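You operate a simulated robot arm through the tools that you are given. There is no shell and no other tool. Be economical: measure what you need, move in short steps, check, and stop when the job is done.

You run a simulated robot arm. Do the job below in one go: nothing can be reset, and whatever is moved stays where it is left.

JOB
Polish the frosted foot of the green glass block and set it on the dark green mat.
Fine: the drip is running; lift the dust cover and leave it up, switch on, and end with polisher and drip tap off; the other blocks stay frosted. Set down upright: what you pick out.

It is judged by the outcome, as a careful person would: the job done as asked, and still so three seconds after it is handed in. It fails if anything else is knocked over, pushed out of place, dropped, spilled or broken. A push-on lid holds only when it is set on centred and level and pressed home; a screw cap is set on level and turned clockwise until tight.

ROBOT AND FRAMES
A 7-joint arm with a two-finger parallel gripper, fixed in place. Base frame: the origin is at the foot of the arm, x ahead of it, y to its left, z up. Units: cm, degrees, N and s.
With the tool pointing down near the work surface it reaches from about 36 to 78 cm from the base axis. Its first joint turns from -166.0 to 166.0 degrees. Payload 3.91 kg.
The tool frame sits at the grasp point between the pads (the TCP): z along the fingers, y along the line on which they close. The tips reach 3 cm beyond it. The gripper opens to 11 cm. The fingers are 2 cm wide and 1 cm thick; the gripper's body (4.8 by 11.2 cm) begins 5.5 cm behind the TCP.
Orientation is that of the tool frame in the base frame, as [roll, pitch, yaw] about the fixed x, y, z axes, in that order (R = Rz(yaw) Ry(pitch) Rx(roll)). With the fingers straight down and closing along the base's y, the tool's x points along the base's -x, its y along +y and its z along -z.

CONTROLS
- The arm moves only by the tool apply_moves. Its argument "steps" is a list of rows, each an object of numbers (a shift or turn left out is 0, a gripper value left out holds the last): "dx", "dy", "dz": the shift along the base's x, y, z in cm; "rx", "ry", "rz": the turn, a rotation vector about the base's x, y, z in degrees; "gripper": the closure, from 0 (fully open) to 1 (shut). In form: [{"dx": .., "dy": .., "dz": .., "rx": .., "ry": .., "rz": .., "gripper": ..}, ...]. A call has 1 to 12 rows; each row is the pose to reach, as a shift and turn from the pose commanded when the call began. Each row takes 0.2 s and may step no farther than 5 cm and 8.6 degrees from the row before; otherwise, or with a gripper value out of range, the whole call is refused. A pose out of reach is approached as far as the arm can. The call stops where the force on the tool passes 60 N (or 10 N more than at its start, if that is more) or the arm is blocked; 0.2 s more then pass. Each finger travels about 15.3 cm/s and halts on what it meets, pressing with about 30 N; the grip force reading is that of the motor and also rises with nothing between the fingers. The clock runs only during rows and for 0.2 s after the last one: add rows that repeat a pose to give the fingers time. It gives the time, the measured TCP pose, the force on the tool (base axes), the opening and the grip force at its end, in the units of the frame above (readings bear some noise), with the torque about the TCP (base axes, N m) and any sound that the robot's microphone picked up, and new pictures: "views" is both (left out), scene, wrist or none.
- Cameras (640 x 400 px; columns grow to the right, rows downward): "scene" is fixed at [39.5, 64.33, 168.41]; the picture's right is [-0.95, 0.32, 0.00], its down [0.13, 0.37, -0.92] and it looks along [-0.30, -0.87, -0.39] (base axes); focal length 347 px, centre (320, 200). "wrist" rides on the gripper at [7.7, 0.7, -11.5] in the tool frame; the picture's right is [-0.09, 1.00, 0.00], its down [-0.80, -0.07, -0.59] and it looks along [-0.59, -0.05, 0.80] (tool axes); focal length 270 px, centre (320, 200).
- lift_body(by): slides the trunk up (or, below 0, down) by that many cm; the arm rides with it, the base frame stays. It gives what a move gives, with no picture.
- locate(camera, pixels): for up to 12 pixels [column, row] of the newest picture of that camera ("zoom" is the newest enlarged one), the place [x, y, z] in the base frame of the surface seen there, good to about 0.2 cm, but the place of the scene camera against the robot may be out by one fixed shift of up to 1.2 cm in any direction. The clock stands still meanwhile.
- close_up(camera, box): a new picture of the part [left, top, right, bottom] of that camera's present view, enlarged. The clock stands still meanwhile.
- sign_off(): hands the job in; it is judged then, once.

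Go step by step. Measure first, check grasps and placings, and put right what went wrong. The budget is 80 turns and 200 pictures, counting those below and the enlarged ones. Unless the task says otherwise, let go and move clear before handing in, and close with one line.

The tools are called as name(argument=value, ...) on one line, values as JSON. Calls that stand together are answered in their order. apply_moves: Moves the arm, as the interface text tells. Its arguments: {"type":"object","properties":{"steps":{"type":"array","items":{"type":"object","properties":{"dx":{"type":"number"},"dy":{"type":"number"},"dz":{"type":"number"},"rx":{"type":"number"},"ry":{"type":"number"},"rz":{"type":"number"},"gripper":{"type":"number"}}}},"views":{"type":"string","enum":["both","scene","wrist","none"]}},"required":["steps"]} The other tools are called the same way: lift_body (by) slides the trunk up or down; locate (camera, pixels) gives the place of the surface under pixels of a picture; close_up (camera, box) takes an enlarged picture of a part of a camera's view; sign_off () hands the job in.

At the start:

```text
time_s: 0.0
position: [15.95, -37.93, 134.2]
orientation: [179.9, 0.1, 180.0]
contact_force: [-0.2, -1.1, -0.6]
moment: [-0.01, -0.02, -0.01]
gripper_width: 11.02
gripper_force: 0.0
trunk travel left (down, up): [-57.5, 3.5]
```

scene: 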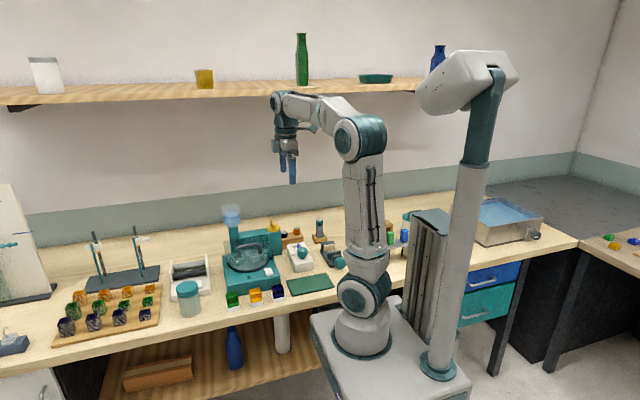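
wrist: 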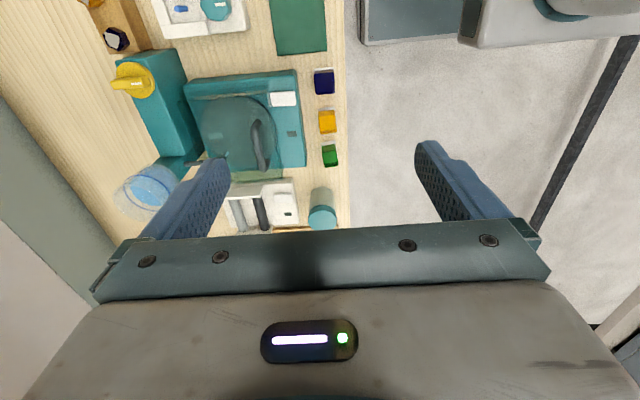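

The pictures show the polisher (scene ~250,260), three blocks in front of it (green at 232,299) and the green mat (310,285). I'll enlarge both views to measure.

close_up(camera="scene", box=[160, 190, 360, 315])

close_up(camera="wrist", box=[80, 0, 360, 240])

locate(camera="wrist", pixels=[[330, 155], [327, 121], [324, 82], [300, 25], [240, 130], [283, 98], [291, 132], [262, 150], [133, 82], [150, 185], [325, 50], [275, 52]])

```text
3.20 times, centred on (260, 252) of scene
```

zoom: 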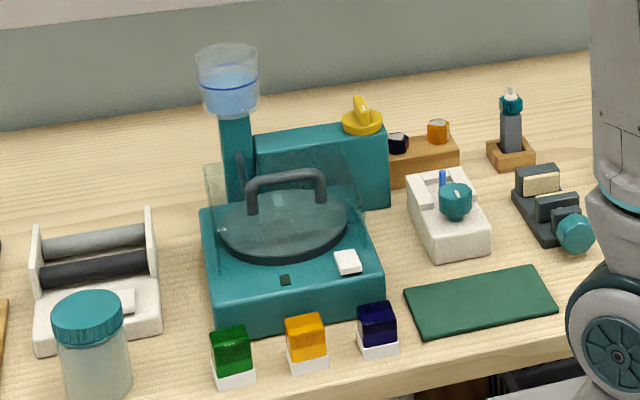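

```text
1.67 times, centred on (220, 120) of wrist
```

zoom: 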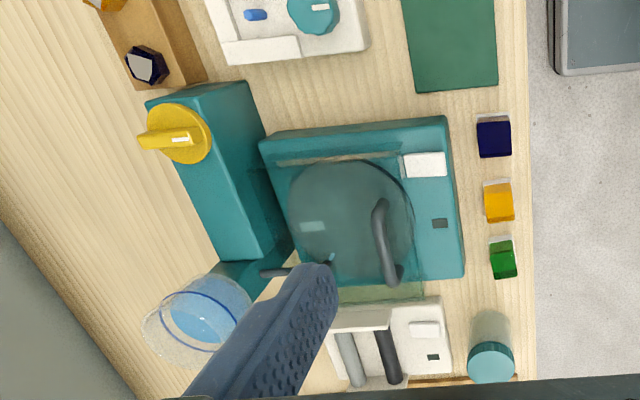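

```text
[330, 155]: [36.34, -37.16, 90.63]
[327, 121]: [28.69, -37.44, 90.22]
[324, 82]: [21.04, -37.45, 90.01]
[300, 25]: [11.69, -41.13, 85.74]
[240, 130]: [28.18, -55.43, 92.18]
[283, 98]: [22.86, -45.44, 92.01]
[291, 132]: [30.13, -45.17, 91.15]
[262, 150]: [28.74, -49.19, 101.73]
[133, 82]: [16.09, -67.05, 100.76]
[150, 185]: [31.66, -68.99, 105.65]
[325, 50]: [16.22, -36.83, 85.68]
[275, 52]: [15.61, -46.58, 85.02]
```

Table is near z 85, blocks' tops near z 90.6, polisher bed ~z 92. I'll go closer over the polisher for a better view of cover, switch and taps.

apply_moves(steps=[{"dy": -3, "dz": -2}, {"dy": -6, "dz": -4}, {"dy": -9, "dz": -6}, {"dy": -12, "dz": -9}, {"dy": -15, "dz": -12}, {"dy": -18, "dz": -14}], views="both")

close_up(camera="wrist", box=[150, 0, 490, 240])

close_up(camera="scene", box=[215, 200, 315, 310])

```text
time_s: 1.4
position: [16.0, -56.13, 120.09]
orientation: [180.0, 0.0, 180.0]
contact_force: [0.7, -0.3, 0.1]
moment: [0.02, 0.01, 0.01]
gripper_width: 11.0
gripper_force: 0.0
trunk travel left (down, up): [-57.5, 3.5]
```

scene: 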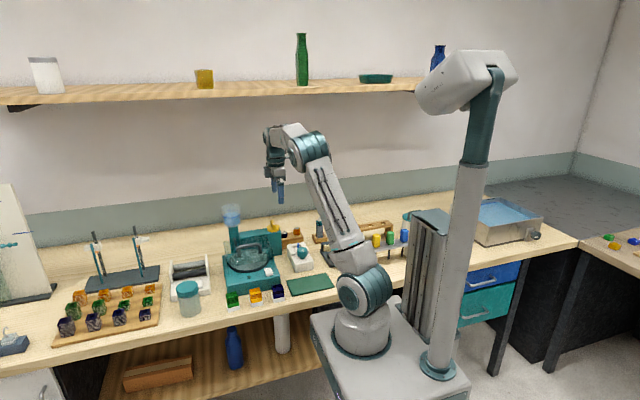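
wrist: 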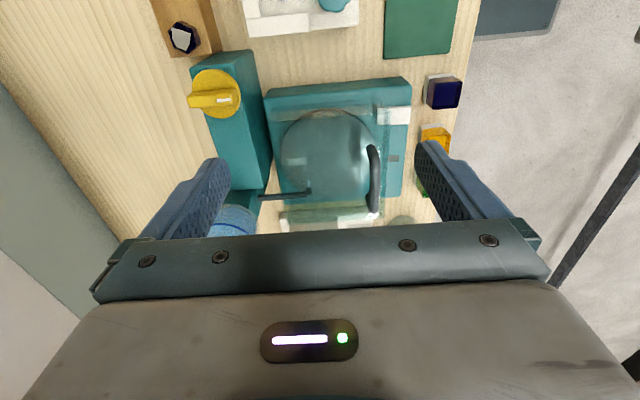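

```text
1.67 times, centred on (320, 120) of wrist
```

zoom: 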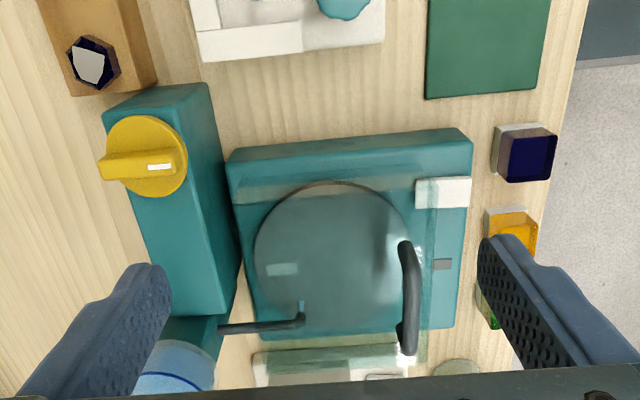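

```text
3.64 times, centred on (265, 255) of scene
```

zoom: 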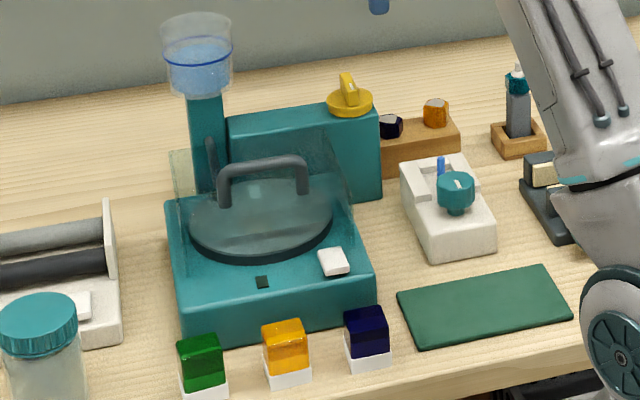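

The cover's handle is at wrist (371,146)-(371,210), switch at (394,115), lamp (394,159), yellow tap at (218,93). I'll measure these.

locate(camera="wrist", pixels=[[371, 148], [375, 175], [373, 208], [281, 159], [328, 109], [330, 150], [394, 115], [394, 159], [218, 80], [195, 100], [224, 100], [305, 192]])

locate(camera="scene", pixels=[[250, 244], [238, 247], [262, 245], [277, 224], [275, 228], [274, 220], [258, 250], [240, 270], [284, 272], [232, 294]])

close_up(camera="scene", box=[220, 200, 290, 244])

close_up(camera="scene", box=[220, 240, 300, 310])

```text
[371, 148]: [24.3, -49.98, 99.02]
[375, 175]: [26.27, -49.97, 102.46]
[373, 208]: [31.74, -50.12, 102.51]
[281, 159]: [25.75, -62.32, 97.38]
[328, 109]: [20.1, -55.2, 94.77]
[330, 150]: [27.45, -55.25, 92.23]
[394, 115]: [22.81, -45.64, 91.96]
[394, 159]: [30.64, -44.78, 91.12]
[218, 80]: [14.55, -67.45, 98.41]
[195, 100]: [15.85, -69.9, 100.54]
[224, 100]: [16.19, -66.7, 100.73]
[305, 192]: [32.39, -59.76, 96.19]
```

```text
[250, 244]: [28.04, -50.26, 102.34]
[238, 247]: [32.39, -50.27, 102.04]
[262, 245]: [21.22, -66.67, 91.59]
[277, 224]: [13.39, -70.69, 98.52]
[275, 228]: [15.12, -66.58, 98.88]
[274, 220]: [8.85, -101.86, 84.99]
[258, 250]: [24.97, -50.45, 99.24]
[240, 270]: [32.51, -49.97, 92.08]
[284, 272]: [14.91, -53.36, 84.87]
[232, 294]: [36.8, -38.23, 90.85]
```

```text
9.09 times, centred on (255, 222) of scene
```

zoom: 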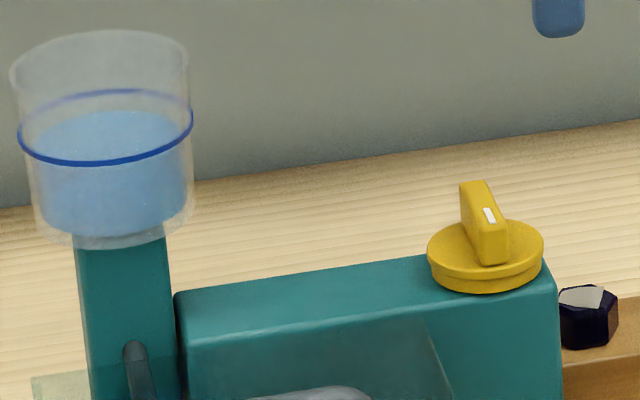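

```text
5.71 times, centred on (260, 275) of scene
```

zoom: 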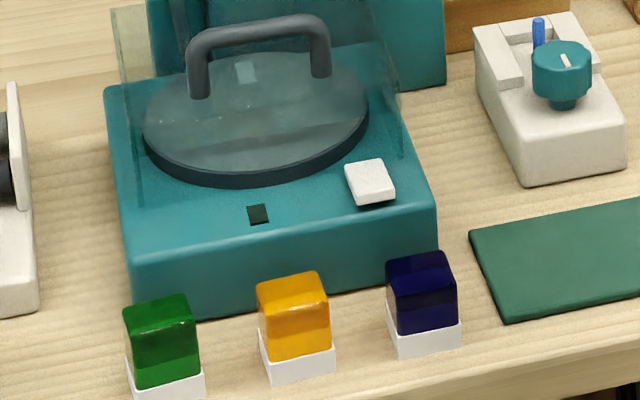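

The cover is transparent; I'll sample points along its edges to find its extents and hinge.

locate(camera="scene", pixels=[[224, 243], [225, 250], [227, 262], [228, 245], [268, 240], [272, 252], [274, 257], [266, 237], [245, 251], [255, 256], [232, 260], [262, 250]])

locate(camera="wrist", pixels=[[300, 140], [340, 130], [350, 190], [320, 180], [380, 120], [384, 180], [290, 215], [340, 212], [375, 220], [272, 120], [268, 150], [360, 110]])

close_up(camera="wrist", box=[250, 70, 420, 230])

```text
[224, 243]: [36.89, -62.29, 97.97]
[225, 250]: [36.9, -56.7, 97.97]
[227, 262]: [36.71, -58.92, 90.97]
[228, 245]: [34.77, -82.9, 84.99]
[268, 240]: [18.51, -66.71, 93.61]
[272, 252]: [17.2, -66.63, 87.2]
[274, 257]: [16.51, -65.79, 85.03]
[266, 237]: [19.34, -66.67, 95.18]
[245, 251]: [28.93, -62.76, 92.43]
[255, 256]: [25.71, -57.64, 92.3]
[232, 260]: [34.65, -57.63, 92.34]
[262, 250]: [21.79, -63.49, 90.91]
```

```text
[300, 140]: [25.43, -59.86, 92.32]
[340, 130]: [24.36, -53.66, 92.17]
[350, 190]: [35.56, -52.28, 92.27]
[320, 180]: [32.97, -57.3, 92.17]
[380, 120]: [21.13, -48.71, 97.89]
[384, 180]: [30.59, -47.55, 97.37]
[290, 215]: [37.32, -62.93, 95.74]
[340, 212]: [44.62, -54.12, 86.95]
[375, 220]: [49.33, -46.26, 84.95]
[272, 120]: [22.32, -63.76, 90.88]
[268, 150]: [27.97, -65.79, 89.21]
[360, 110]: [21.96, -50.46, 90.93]
```

```text
2.50 times, centred on (335, 150) of wrist
```

zoom: 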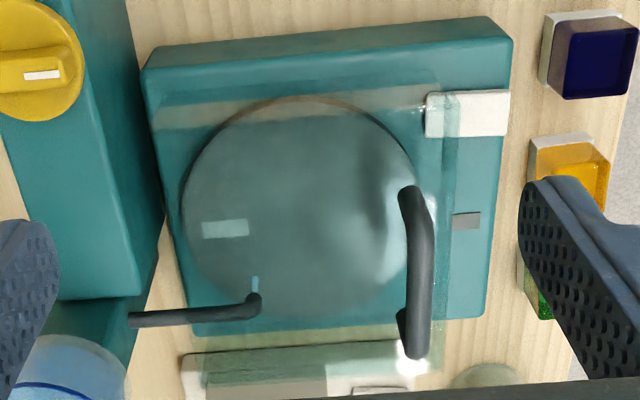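

The cover is a clear hood (x 20–37, y −62 to −47.5, top z 98), presumably hinged along its rear top edge; a bluish drip falls from the spout at zoom (255,285). Next I'll straddle the handle bar (x 24–32.4, y −50.1, z 102).

apply_moves(steps=[{"dx": 4, "dy": 2}, {"dx": 8, "dy": 4}, {"dx": 12.3, "dy": 6, "gripper": 0.3}, {"dx": 12.3, "dy": 6, "dz": -4}, {"dx": 12.3, "dy": 6, "dz": -8}, {"dx": 12.3, "dy": 6, "dz": -12}, {"dx": 12.3, "dy": 6, "dz": -15}, {"dx": 12.3, "dy": 6, "dz": -17.1}], views="both")

close_up(camera="scene", box=[215, 200, 315, 310])

```text
time_s: 3.2
position: [28.36, -49.85, 102.98]
orientation: [-179.9, 0.0, 180.0]
contact_force: [0.2, 0.4, -0.1]
moment: [0.01, 0.0, 0.0]
gripper_width: 7.71
gripper_force: 0.1
trunk travel left (down, up): [-57.5, 3.5]
```

scene: 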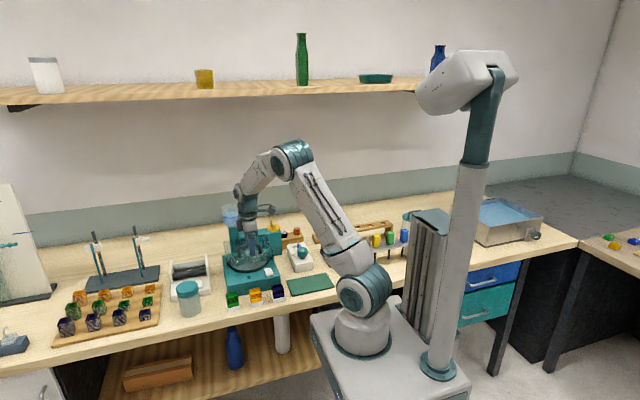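
wrist: 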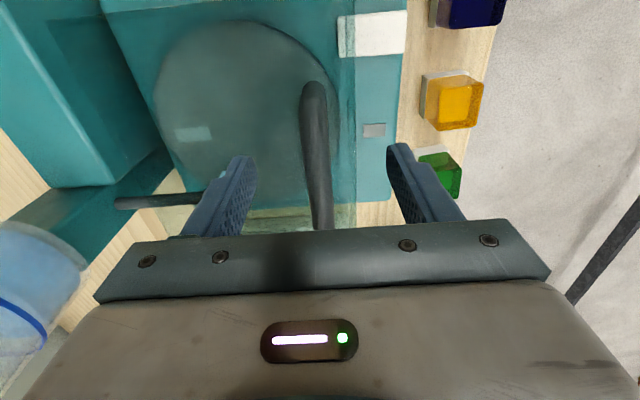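

```text
3.64 times, centred on (265, 255) of scene
```

zoom: 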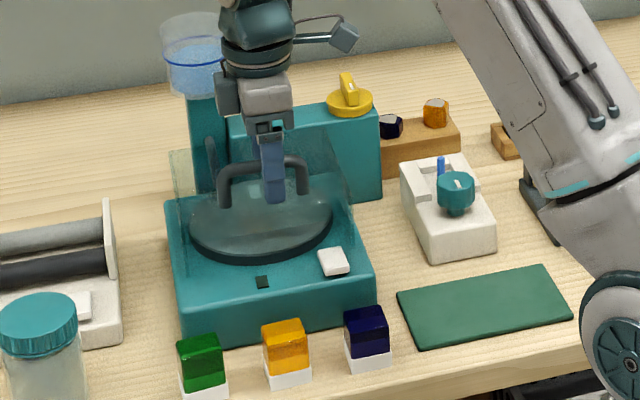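

The fingers straddle the bar well. The tank may be near the swing path, so I'll measure it before lifting.

locate(camera="scene", pixels=[[222, 216], [231, 219], [238, 214], [230, 226], [230, 203], [230, 235], [222, 224]])

locate(camera="wrist", pixels=[[30, 245], [60, 250], [80, 265], [40, 320], [30, 200], [317, 100], [318, 200], [140, 203]])

```text
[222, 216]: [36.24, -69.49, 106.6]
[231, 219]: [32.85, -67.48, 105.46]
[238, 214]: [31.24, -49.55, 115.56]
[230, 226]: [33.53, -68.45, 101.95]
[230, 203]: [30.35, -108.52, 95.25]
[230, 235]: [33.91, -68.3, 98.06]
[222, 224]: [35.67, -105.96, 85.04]
```

```text
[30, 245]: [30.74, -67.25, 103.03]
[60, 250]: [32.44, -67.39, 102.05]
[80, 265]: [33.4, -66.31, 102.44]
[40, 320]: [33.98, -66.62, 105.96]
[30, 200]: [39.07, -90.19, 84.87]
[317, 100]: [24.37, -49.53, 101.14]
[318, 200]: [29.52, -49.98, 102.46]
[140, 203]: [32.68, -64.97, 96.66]
```

The tank front is at y −66.3, x 29.5–37.5, so I'll grip the handle nearer its right end (x 26) to keep the hand clear, and close.

apply_moves(steps=[{"dx": -2.2, "dy": -0.2, "dz": -0.6}, {"dx": -2.2, "dy": -0.2, "dz": -0.6, "gripper": 1}, {"dx": -2.2, "dy": -0.2, "dz": -0.6, "gripper": 1}, {"dx": -2.2, "dy": -0.2, "dz": -0.6, "gripper": 1}], views="wrist")

```text
time_s: 4.2
position: [26.06, -50.01, 102.47]
orientation: [179.9, -0.1, -180.0]
contact_force: [-3.5, 8.0, -0.6]
moment: [0.26, 1.2, -0.01]
gripper_width: 1.39
gripper_force: 44.7
trunk travel left (down, up): [-57.5, 3.5]
```

wrist: 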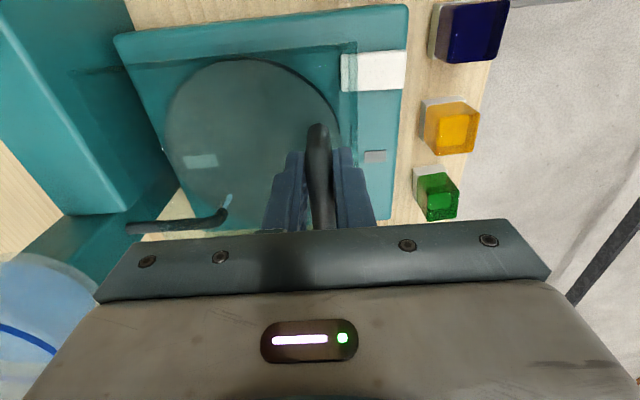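

The bar is gripped (1.39 cm). I'll start the arc about the rear top edge in small steps and watch the forces.

apply_moves(steps=[{"dy": -0.4, "dz": 1.05}, {"dy": -0.83, "dz": 2.07}, {"dy": -1.4, "dz": 3.05}, {"dy": -2.02, "dz": 3.96}], views="both")

close_up(camera="scene", box=[215, 200, 315, 310])

```text
time_s: 5.2
position: [26.0, -51.64, 106.57]
orientation: [179.8, 0.0, 180.0]
contact_force: [-7.2, 32.3, 6.7]
moment: [1.87, 0.5, -0.56]
gripper_width: 2.02
gripper_force: 44.9
trunk travel left (down, up): [-57.5, 3.5]
```

scene: 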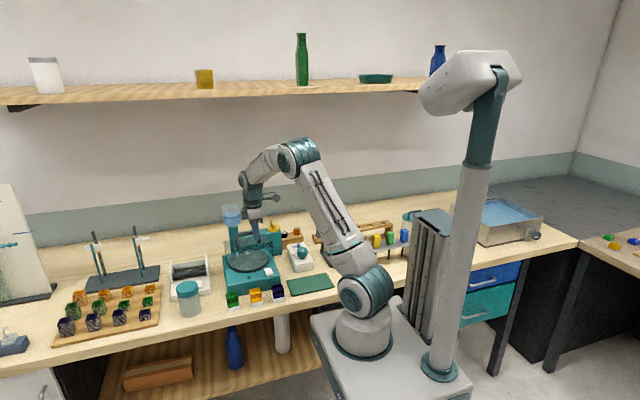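
wrist: 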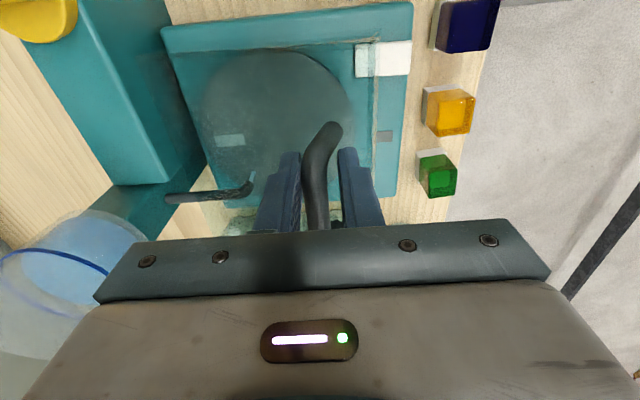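

```text
3.64 times, centred on (265, 255) of scene
```

zoom: 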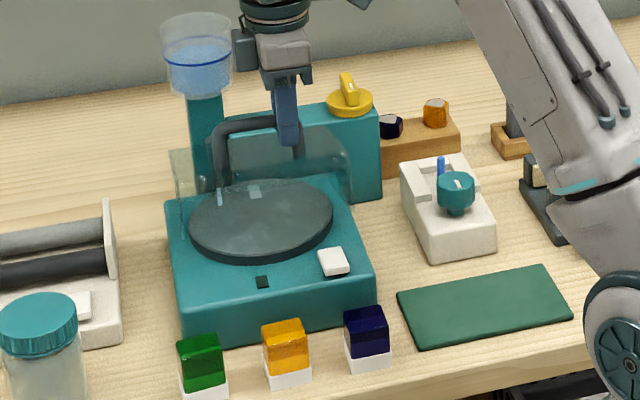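

The hood swings up on its rear hinge; the flat-sided bar is being wedged in the fingers (2.02 cm, moment 1.9), so I'll tilt the tool to match the cover and recheck.

apply_moves(steps=[{"dy": 0.2, "rx": 7}, {"dy": 0.3, "rx": 14}, {"dy": 0.3, "rx": 20}, {"dy": 0.3, "rx": 20}], views="scene")

close_up(camera="scene", box=[215, 190, 315, 290])

```text
time_s: 6.2
position: [25.98, -52.08, 106.46]
orientation: [160.2, 0.1, 180.0]
contact_force: [-0.5, -11.6, 2.4]
moment: [-1.41, -0.32, 0.48]
gripper_width: 1.46
gripper_force: 45.0
trunk travel left (down, up): [-57.5, 3.5]
```

scene: 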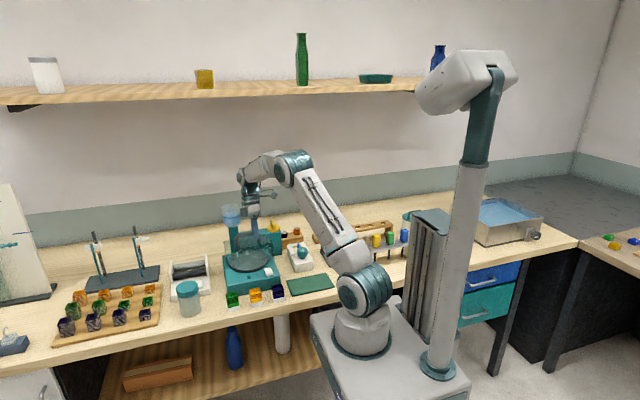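

```text
4.00 times, centred on (265, 240) of scene
```

zoom: 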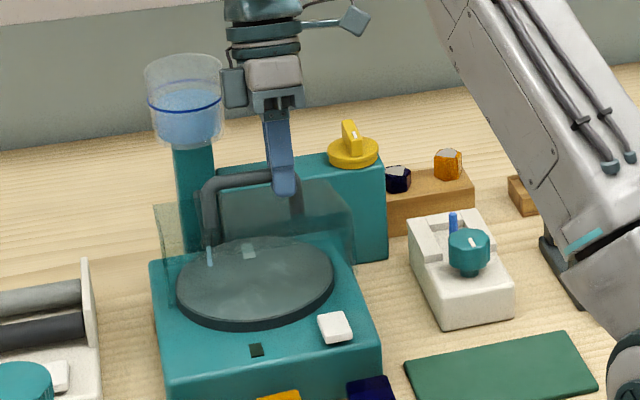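

Measured pose (−52.08, 106.46) matches a hinge at y −62.3, z 98, and the grip is aligned again (1.46 cm). Continue the arc to about 48° with the tool turning along.

apply_moves(steps=[{"dy": -1.6, "dz": 1.12, "rx": 7}, {"dy": -2.83, "dz": 2.14, "rx": 14}, {"dy": -4.18, "dz": 3.0, "rx": 21}, {"dy": -5.62, "dz": 3.69, "rx": 28}], views="scene")

close_up(camera="scene", box=[215, 190, 315, 290])

```text
time_s: 7.4
position: [21.94, -50.82, 115.04]
orientation: [147.0, 2.1, 177.5]
contact_force: [0.5, 0.1, 1.3]
moment: [0.01, -0.02, 0.02]
gripper_width: 0.0
gripper_force: 37.8
out of reach, approached as far as the arm can: row 3, 4
trunk travel left (down, up): [-57.5, 3.5]
stopped in row 4: the arm was blocked; the commanded pose is now the measured one
```

scene: 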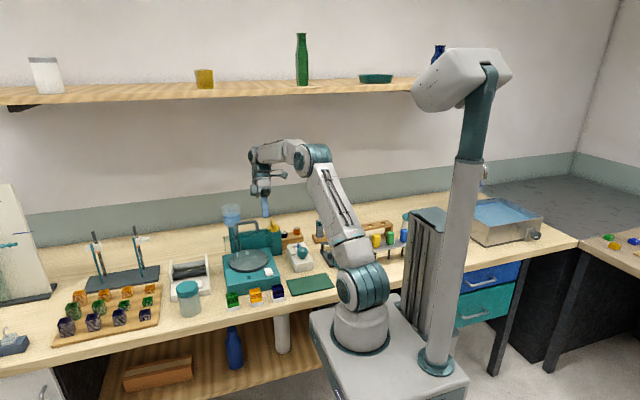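

```text
4.00 times, centred on (265, 240) of scene
```

zoom: 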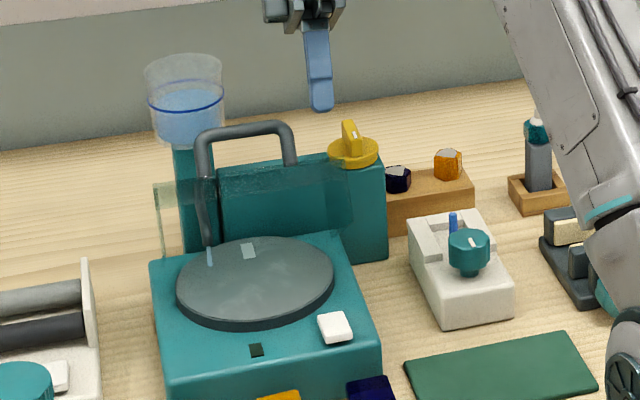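

The arm ran out of tilt reach and slipped off, but the hood looks partly raised. I'll see where it rests.

apply_moves(steps=[{"dz": 1}], views="both")

close_up(camera="scene", box=[215, 200, 295, 280])

locate(camera="scene", pixels=[[252, 222], [285, 222], [243, 224], [265, 225], [284, 232], [265, 242], [303, 238], [231, 236]])

```text
time_s: 7.8
position: [21.88, -53.43, 113.45]
orientation: [143.0, 1.2, 177.7]
contact_force: [0.1, -0.9, -3.1]
moment: [0.25, -0.01, -0.02]
gripper_width: 0.01
gripper_force: 37.4
trunk travel left (down, up): [-57.5, 3.5]
```

scene: 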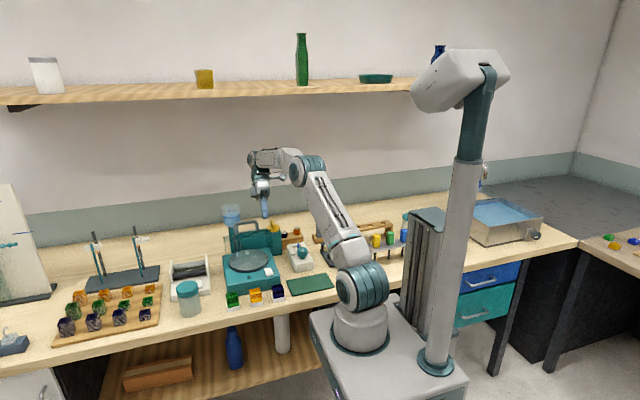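
wrist: 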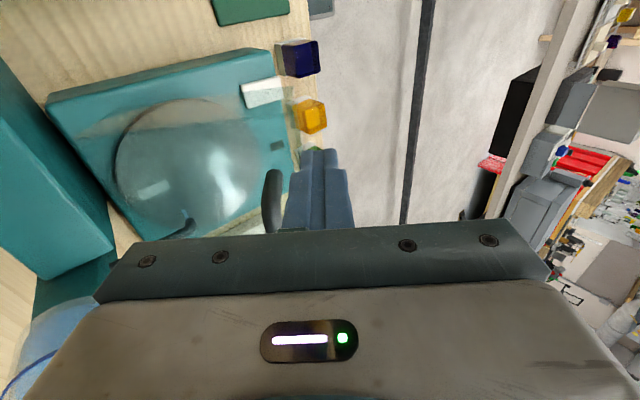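

```text
5.00 times, centred on (255, 240) of scene
```

zoom: 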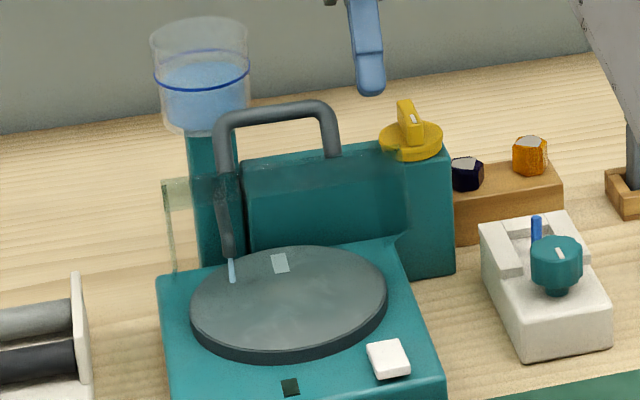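

```text
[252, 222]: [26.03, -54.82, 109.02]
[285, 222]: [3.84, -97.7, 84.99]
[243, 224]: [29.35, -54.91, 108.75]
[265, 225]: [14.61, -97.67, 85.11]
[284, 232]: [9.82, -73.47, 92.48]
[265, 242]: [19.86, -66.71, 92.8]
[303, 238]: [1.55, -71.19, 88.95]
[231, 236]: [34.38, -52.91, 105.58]
```

The hood holds by friction at about 40° (bar at y −54.9, z 109). I'll straighten the tool above, then push the bar back (−y) with the closed fingers from its front side.

apply_moves(steps=[{"dz": 4, "dy": 2, "rx": -8}, {"dz": 7, "dy": 5, "rx": -16}, {"dz": 7, "dy": 7, "rx": -24, "dx": 2}, {"dz": 7, "dy": 7, "rx": -32, "dx": 4}, {"dz": 7, "dy": 7, "rx": -37, "dx": 5.5}, {"dz": 7, "dy": 7, "rx": -37, "dx": 5.5}], views="wrist")

```text
time_s: 9.2
position: [27.36, -44.46, 121.63]
orientation: [-178.7, 2.5, 179.1]
contact_force: [1.2, 0.1, 0.3]
moment: [-0.01, -0.01, 0.03]
gripper_width: 0.0
gripper_force: 37.9
trunk travel left (down, up): [-57.5, 3.5]
```

wrist: 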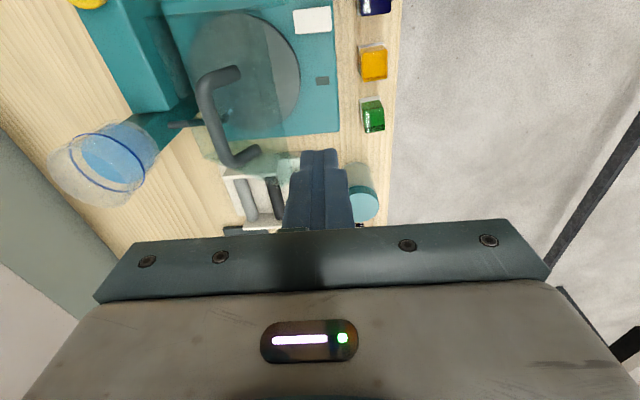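

Tool is nearly vertical. I'll level it, come down in front of the bar at z 111, and check.

locate(camera="wrist", pixels=[[206, 95], [212, 130], [222, 72], [225, 155]])

apply_moves(steps=[{"dx": 0, "dy": -2, "dz": -3, "rx": 1.3, "ry": 2.5, "rz": 0.9}, {"dx": 0, "dy": -3.5, "dz": -7, "rx": 1.3, "ry": 2.5, "rz": 0.9}, {"dx": 0, "dy": -5.5, "dz": -10.6, "rx": 1.3, "ry": 2.5, "rz": 0.9}, {"dx": 0, "dy": -6, "dz": -10.6, "rx": 1.3, "ry": 2.5, "rz": 0.9}], views="wrist")

close_up(camera="scene", box=[215, 190, 315, 290])

```text
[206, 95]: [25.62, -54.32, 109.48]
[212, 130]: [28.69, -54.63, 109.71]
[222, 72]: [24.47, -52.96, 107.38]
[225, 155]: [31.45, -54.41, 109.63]
```

```text
time_s: 10.2
position: [27.39, -50.9, 110.75]
orientation: [180.0, -0.1, 179.9]
contact_force: [-0.2, -1.2, 1.0]
moment: [0.01, -0.01, 0.01]
gripper_width: 0.0
gripper_force: 37.7
trunk travel left (down, up): [-57.5, 3.5]
```

wrist: 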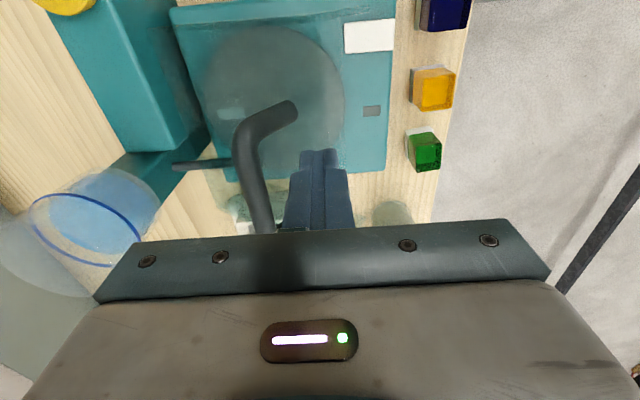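

```text
4.00 times, centred on (265, 240) of scene
```

zoom: 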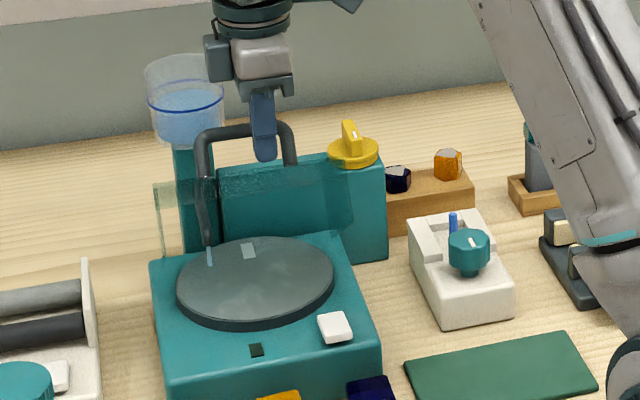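

Closed fingers are directly in front of the bar. I'll push back to y ≈ −60 in small rows.

apply_moves(steps=[{"dy": -1.5}, {"dy": -3}, {"dy": -4.5}, {"dy": -6}, {"dy": -7.5}, {"dy": -9}], views="wrist")

close_up(camera="scene", box=[215, 190, 315, 290])

```text
time_s: 11.5
position: [27.34, -58.56, 112.23]
orientation: [-178.7, 0.7, 180.0]
contact_force: [4.7, 9.0, 38.0]
moment: [-0.42, 0.15, 0.02]
gripper_width: 0.02
gripper_force: 38.4
trunk travel left (down, up): [-57.5, 3.5]
stopped in row 6: the force on the tool passed its limit at 61 N (the readings are from after the stop); the commanded pose is now the measured one
```

wrist: 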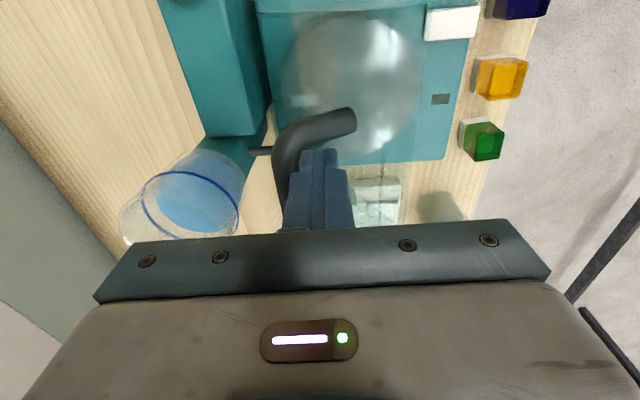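

```text
4.00 times, centred on (265, 240) of scene
```

zoom: 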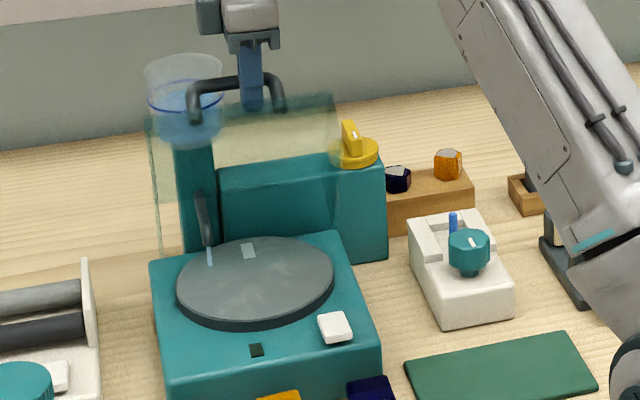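

The hood is at ~70°; the tips touched the panel and rode up. I'll raise a little and continue pushing back.

apply_moves(steps=[{"dz": 0.6}, {"dy": -1.2, "dz": 0.6}, {"dy": -2.4, "dz": 0.6}, {"dy": -3.6, "dz": 0.6}, {"dy": -4.8, "dz": 0.5}, {"dy": -6, "dz": 0.4}], views="wrist")

close_up(camera="scene", box=[215, 190, 315, 290])

```text
time_s: 12.9
position: [27.18, -64.94, 111.29]
orientation: [179.8, 0.0, 179.8]
contact_force: [-0.6, -0.4, -0.7]
moment: [0.0, 0.02, -0.04]
gripper_width: 0.0
gripper_force: 37.4
trunk travel left (down, up): [-57.5, 3.5]
```

wrist: 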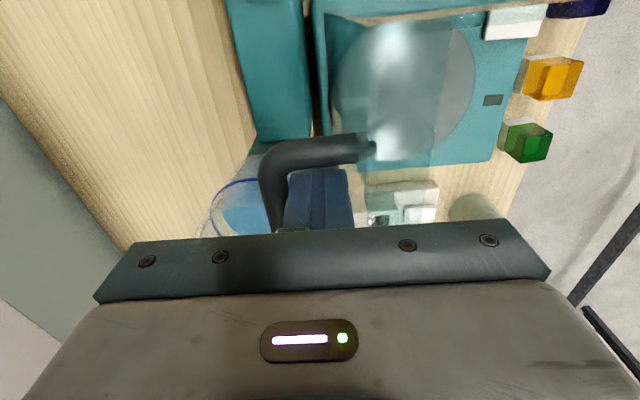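

```text
4.00 times, centred on (265, 240) of scene
```

zoom: 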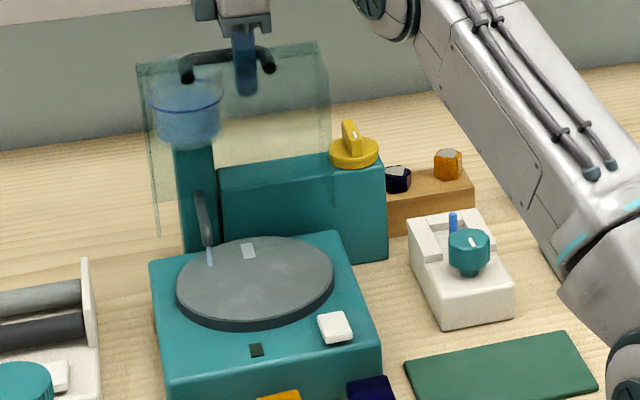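

The hood is about vertical and there's no contact force. I'll push slightly farther to find its stop.

apply_moves(steps=[{"dy": -0.8}, {"dy": -1.6}, {"dy": -2.4}], views="none")

close_up(camera="scene", box=[215, 190, 315, 290])

locate(camera="scene", pixels=[[247, 202], [232, 206], [228, 207], [265, 206], [255, 204]])

```text
time_s: 13.5
position: [27.27, -65.02, 111.92]
orientation: [179.0, 0.0, -179.8]
contact_force: [-7.1, 37.4, 5.6]
moment: [-0.07, -0.06, 0.14]
gripper_width: 0.0
gripper_force: 37.8
trunk travel left (down, up): [-57.5, 3.5]
stopped in row 3: the force on the tool passed its limit at 67 N (the readings are from after the stop); the commanded pose is now the measured one
```

```text
4.00 times, centred on (265, 240) of scene
```

zoom: 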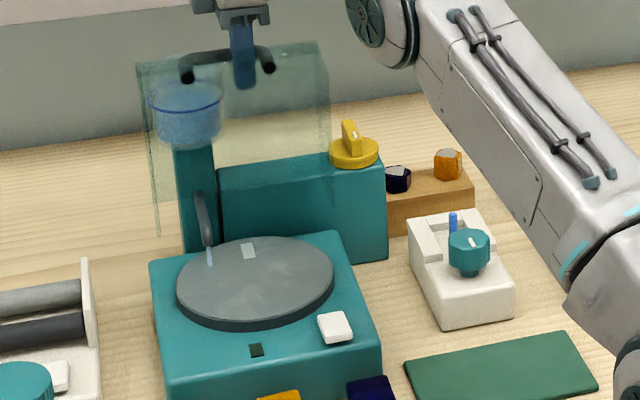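

```text
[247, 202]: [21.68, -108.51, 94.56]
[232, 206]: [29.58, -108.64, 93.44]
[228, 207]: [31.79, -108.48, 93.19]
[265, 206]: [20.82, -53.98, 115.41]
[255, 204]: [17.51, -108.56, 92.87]
```

The stop is reached (37 N back-force at y −65). I'll rise straight out between bar and panel, come forward, and check the hood stays up, then look at the switch.

apply_moves(steps=[{"dy": 0.5, "dz": 3}, {"dy": 0.5, "dz": 7}, {"dy": 0.5, "dz": 11}, {"dy": 4, "dz": 13}, {"dy": 9, "dz": 13}, {"dy": 14, "dz": 13}, {"dy": 19, "dz": 13}, {"dy": 23, "dz": 11, "dx": -2}, {"dy": 23, "dz": 7, "dx": -4}, {"dy": 23, "dz": 3, "dx": -5}], views="wrist")

close_up(camera="scene", box=[215, 190, 315, 310])

close_up(camera="scene", box=[255, 255, 285, 285])

```text
time_s: 15.7
position: [22.5, -42.78, 114.57]
orientation: [179.1, 0.0, 180.0]
contact_force: [-0.1, -1.1, 0.6]
moment: [0.0, 0.0, -0.01]
gripper_width: 0.0
gripper_force: 37.9
out of reach, approached as far as the arm can: row 2, 3
trunk travel left (down, up): [-57.5, 3.5]
```

wrist: 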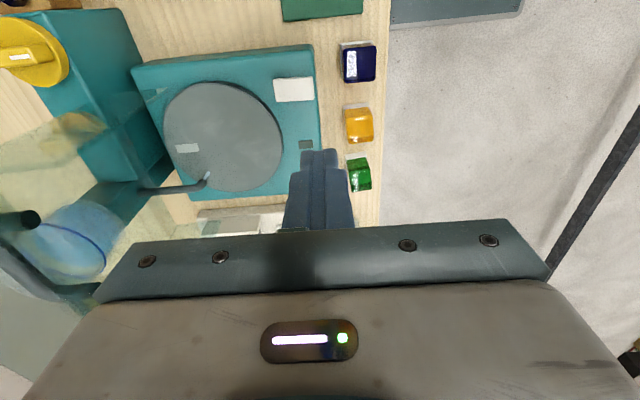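

```text
3.33 times, centred on (265, 250) of scene
```

zoom: 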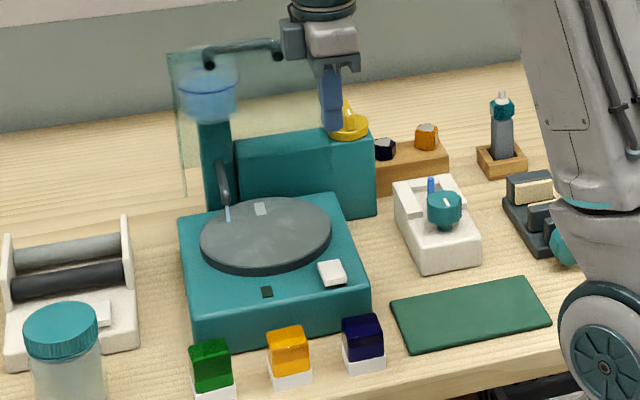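

```text
13.33 times, centred on (270, 270) of scene
```

zoom: 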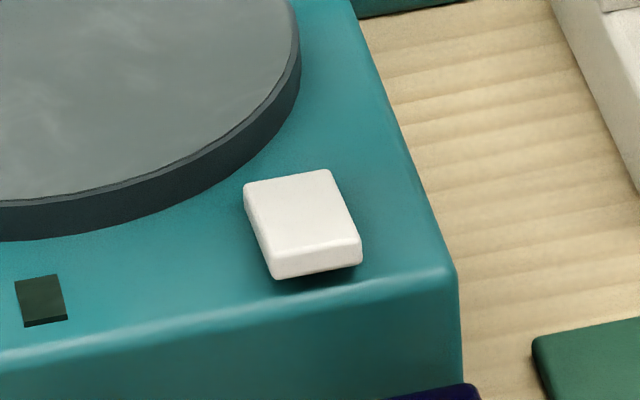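

The hood stays up. The white rocker's front (+y) edge is raised, so pressing there should switch it on; measure it.

locate(camera="wrist", pixels=[[277, 90], [285, 90], [293, 90], [302, 90], [310, 89], [294, 80], [295, 99], [306, 145], [224, 137], [361, 168], [359, 125], [360, 62]])

```text
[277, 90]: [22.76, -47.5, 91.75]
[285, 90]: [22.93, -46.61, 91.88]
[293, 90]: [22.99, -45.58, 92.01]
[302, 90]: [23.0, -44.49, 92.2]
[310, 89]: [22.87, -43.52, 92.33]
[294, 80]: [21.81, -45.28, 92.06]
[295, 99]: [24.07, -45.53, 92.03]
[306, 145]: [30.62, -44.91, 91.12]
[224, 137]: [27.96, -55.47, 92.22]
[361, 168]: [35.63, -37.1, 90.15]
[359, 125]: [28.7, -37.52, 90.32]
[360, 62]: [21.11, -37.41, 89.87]
```

Rocker centre (22.9, −45.5), front edge z 92.35. I'll descend over its front half to just above it.

apply_moves(steps=[{"dx": 0.4, "dy": -1, "dz": -4, "rx": -0.9}, {"dx": 0.4, "dy": -1, "dz": -8, "rx": -0.9}, {"dx": 0.4, "dy": -1, "dz": -12, "rx": -0.9}, {"dx": 0.4, "dy": -1, "dz": -16, "rx": -0.9}, {"dx": 0.4, "dy": -1, "dz": -18.4, "rx": -0.9}, {"dx": 0.4, "dy": -1, "dz": -18.9, "rx": -0.9}, {"dx": 0.4, "dy": -1, "dz": -19.4, "rx": -0.9}], views="scene")

close_up(camera="scene", box=[240, 240, 300, 290])

```text
time_s: 17.3
position: [22.63, -43.79, 95.03]
orientation: [-179.9, 0.0, -179.9]
contact_force: [0.6, 0.5, -1.0]
moment: [-0.01, -0.02, 0.05]
gripper_width: 0.0
gripper_force: 37.8
trunk travel left (down, up): [-57.5, 3.5]
```

scene: 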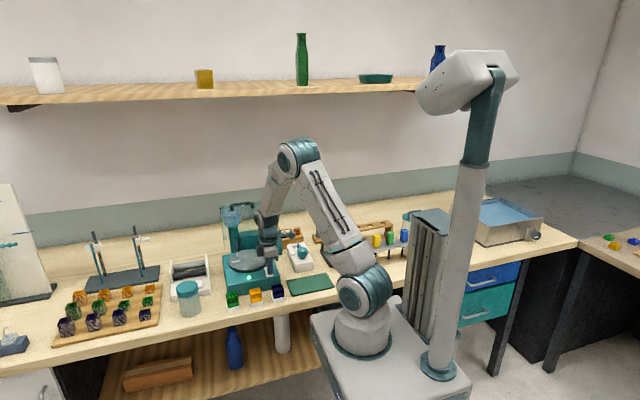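

```text
8.00 times, centred on (270, 265) of scene
```

zoom: 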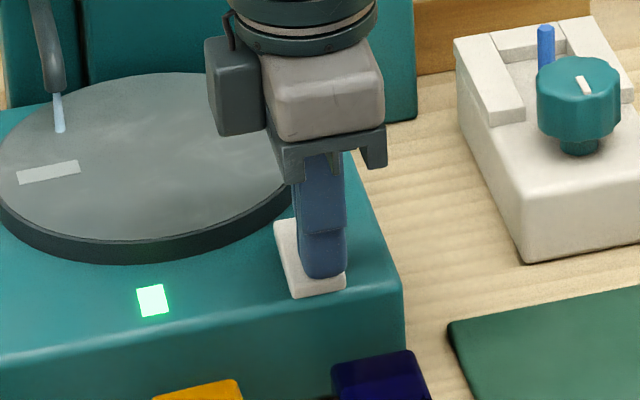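

Lamp lit and the disc's mark has moved: polisher is on. Now lift, turn the tool −90° (fingers closing along x), and go above the green block.

apply_moves(steps=[{"dz": 4.5}, {"dz": 9, "rz": -8.2, "gripper": 0.455}, {"dz": 13, "dy": 2, "rz": -16.4}, {"dx": 2, "dz": 15, "dy": 3, "rz": -24.6}, {"dx": 4, "dz": 15, "dy": 4, "rz": -32.8}, {"dx": 6, "dz": 15, "dy": 5, "rz": -41}, {"dx": 8, "dz": 15, "dy": 6, "rz": -49.2}, {"dx": 10, "dz": 15, "dy": 6.4, "rz": -57.4}, {"dx": 12, "dz": 15, "dy": 6.4, "rz": -65.6}, {"dx": 13.3, "dz": 15, "dy": 6.4, "rz": -73.8}, {"dx": 13.3, "dz": 15, "dy": 6.4, "rz": -82}, {"dx": 13.3, "dz": 15, "dy": 6.4, "rz": -90}], views="both")

```text
time_s: 19.9
position: [36.0, -37.4, 109.93]
orientation: [-179.9, 0.0, 89.8]
contact_force: [0.2, -0.2, 0.4]
moment: [0.01, -0.02, 0.01]
gripper_width: 6.01
gripper_force: 0.2
trunk travel left (down, up): [-57.5, 3.5]
```

scene: 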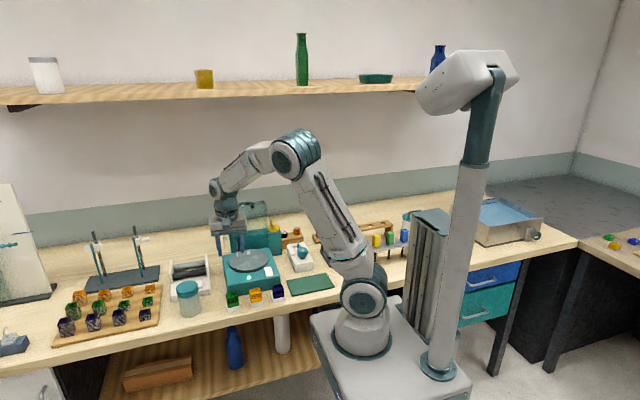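
wrist: 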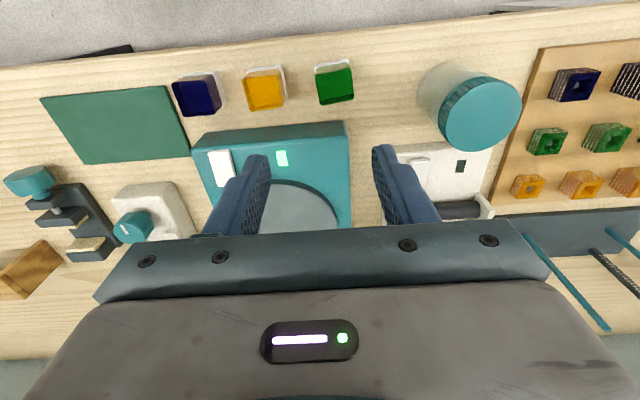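

The view is turned: image right is +x. Measure the green block's top and neighbours precisely.

close_up(camera="wrist", box=[160, 40, 480, 140])

locate(camera="wrist", pixels=[[320, 74], [350, 70], [320, 100], [352, 97], [336, 86], [322, 67], [265, 90], [250, 106], [283, 104], [420, 95], [110, 120], [190, 145]])

```text
2.00 times, centred on (320, 90) of wrist
```

zoom: 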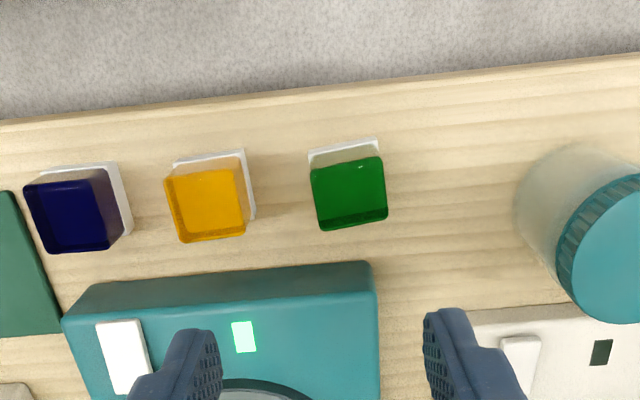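

```text
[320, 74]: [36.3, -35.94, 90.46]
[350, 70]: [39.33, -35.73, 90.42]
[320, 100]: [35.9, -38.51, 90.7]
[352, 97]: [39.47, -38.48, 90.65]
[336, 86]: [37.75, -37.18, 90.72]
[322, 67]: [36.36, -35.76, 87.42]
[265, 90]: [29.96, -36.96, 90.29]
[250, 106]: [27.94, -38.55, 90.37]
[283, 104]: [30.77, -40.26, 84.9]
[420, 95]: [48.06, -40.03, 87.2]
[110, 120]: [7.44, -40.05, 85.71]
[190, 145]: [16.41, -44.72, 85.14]
```

Green block: centre ≈ (37.7, −37.2), top z 90.65, ~3.6 cm wide. Descend with TCP to z 89.9 so tips stay above the frosted foot.

apply_moves(steps=[{"dx": 1.7, "dy": 0.15, "dz": -4}, {"dx": 1.7, "dy": 0.15, "dz": -8.5}, {"dx": 1.7, "dy": 0.15, "dz": -13}, {"dx": 1.7, "dy": 0.15, "dz": -17}, {"dx": 1.7, "dy": 0.15, "dz": -20}], views="wrist")

close_up(camera="scene", box=[205, 255, 285, 315])

```text
time_s: 21.1
position: [37.78, -37.08, 90.04]
orientation: [-180.0, 0.0, 90.0]
contact_force: [-0.2, -0.3, -0.7]
moment: [0.01, -0.02, 0.0]
gripper_width: 5.99
gripper_force: 0.0
trunk travel left (down, up): [-57.5, 3.5]
```

wrist: 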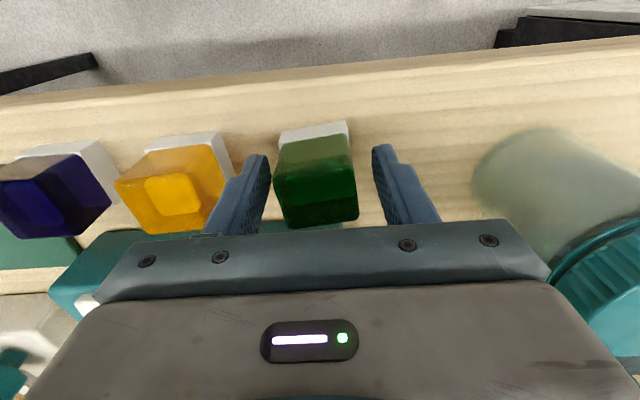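

```text
6.67 times, centred on (245, 285) of scene
```

zoom: 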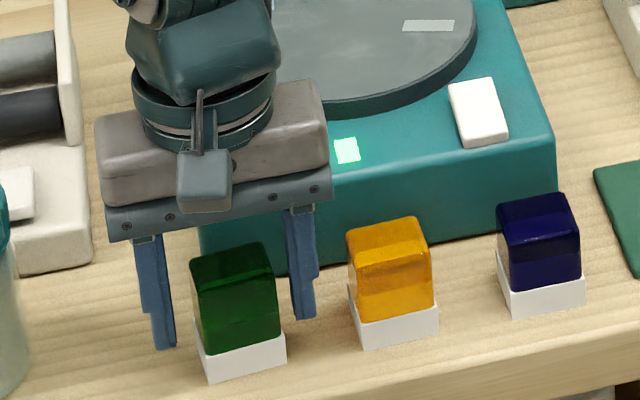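

The block sits centred between the fingers. Closing.

apply_moves(steps=[{"gripper": 0.6}, {"gripper": 1}, {"gripper": 1}, {"gripper": 1}], views="wrist")

```text
time_s: 22.1
position: [37.71, -37.1, 90.03]
orientation: [-179.9, -0.1, 90.0]
contact_force: [0.3, 0.3, 0.7]
moment: [0.01, 0.01, 0.0]
gripper_width: 3.95
gripper_force: 30.0
trunk travel left (down, up): [-57.5, 3.5]
```

wrist: 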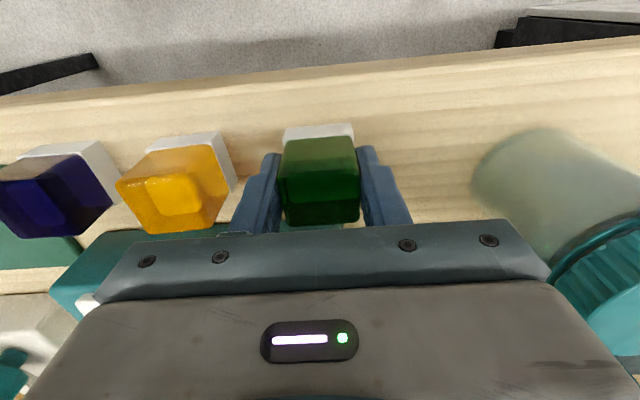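

Gripped at 3.95 cm, force 30 N. Lift and carry over the near side of the disc (28, −51), foot staying well above the disc.

apply_moves(steps=[{"dz": 4}, {"dz": 8}, {"dz": 12}, {"dz": 15}, {"dz": 15, "dx": -2.5, "dy": -3.5}, {"dz": 15, "dx": -5, "dy": -7}, {"dz": 15, "dx": -7.5, "dy": -10.5}, {"dz": 15, "dx": -9.7, "dy": -13.9}, {"dz": 12, "dx": -9.7, "dy": -13.9}, {"dz": 9.5, "dx": -9.7, "dy": -13.9}], views="both")

close_up(camera="scene", box=[210, 190, 310, 290])

```text
time_s: 24.3
position: [28.06, -51.11, 99.58]
orientation: [-180.0, -0.1, 90.0]
contact_force: [-0.9, -0.6, -1.6]
moment: [0.02, -0.01, 0.01]
gripper_width: 3.97
gripper_force: 29.6
trunk travel left (down, up): [-57.5, 3.5]
```

scene: 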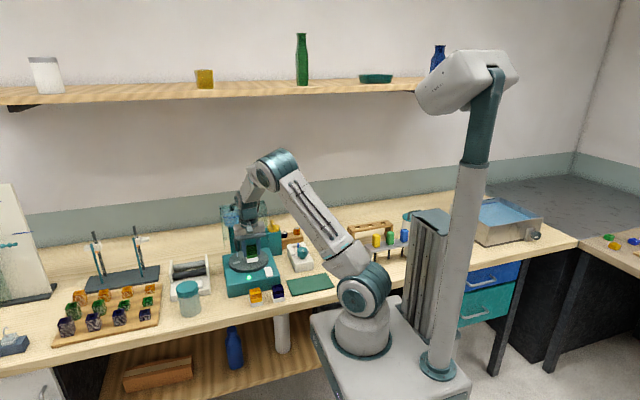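
wrist: 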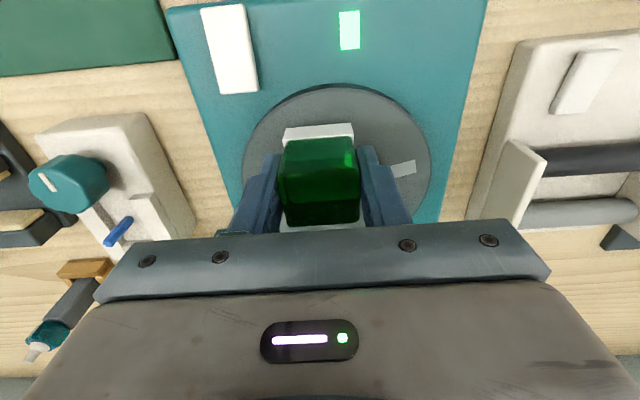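

```text
4.00 times, centred on (260, 240) of scene
```

zoom: 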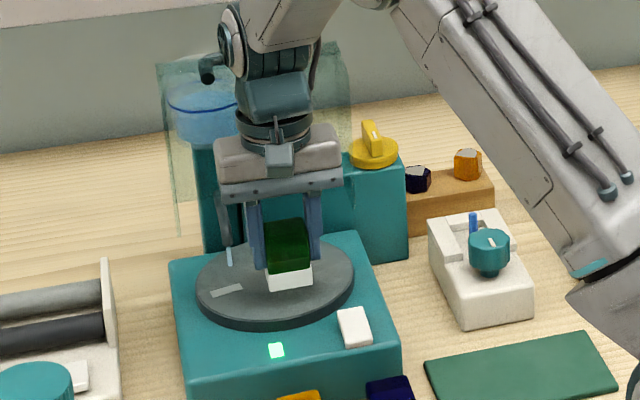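

No contact with the hood (force ~1 N). Foot bottom is ~2.3 cm above the disc; descend gently until light contact.

apply_moves(steps=[{"dz": -1.2}, {"dz": -1.9}, {"dz": -2.2}, {"dz": -2.35}, {"dz": -2.45}], views="none")

```text
time_s: 25.5
position: [28.05, -51.15, 97.22]
orientation: [-179.9, 0.0, 89.9]
contact_force: [1.1, 0.3, 4.6]
moment: [0.11, -0.08, 0.03]
gripper_width: 3.97
gripper_force: 29.9
trunk travel left (down, up): [-57.5, 3.5]
```

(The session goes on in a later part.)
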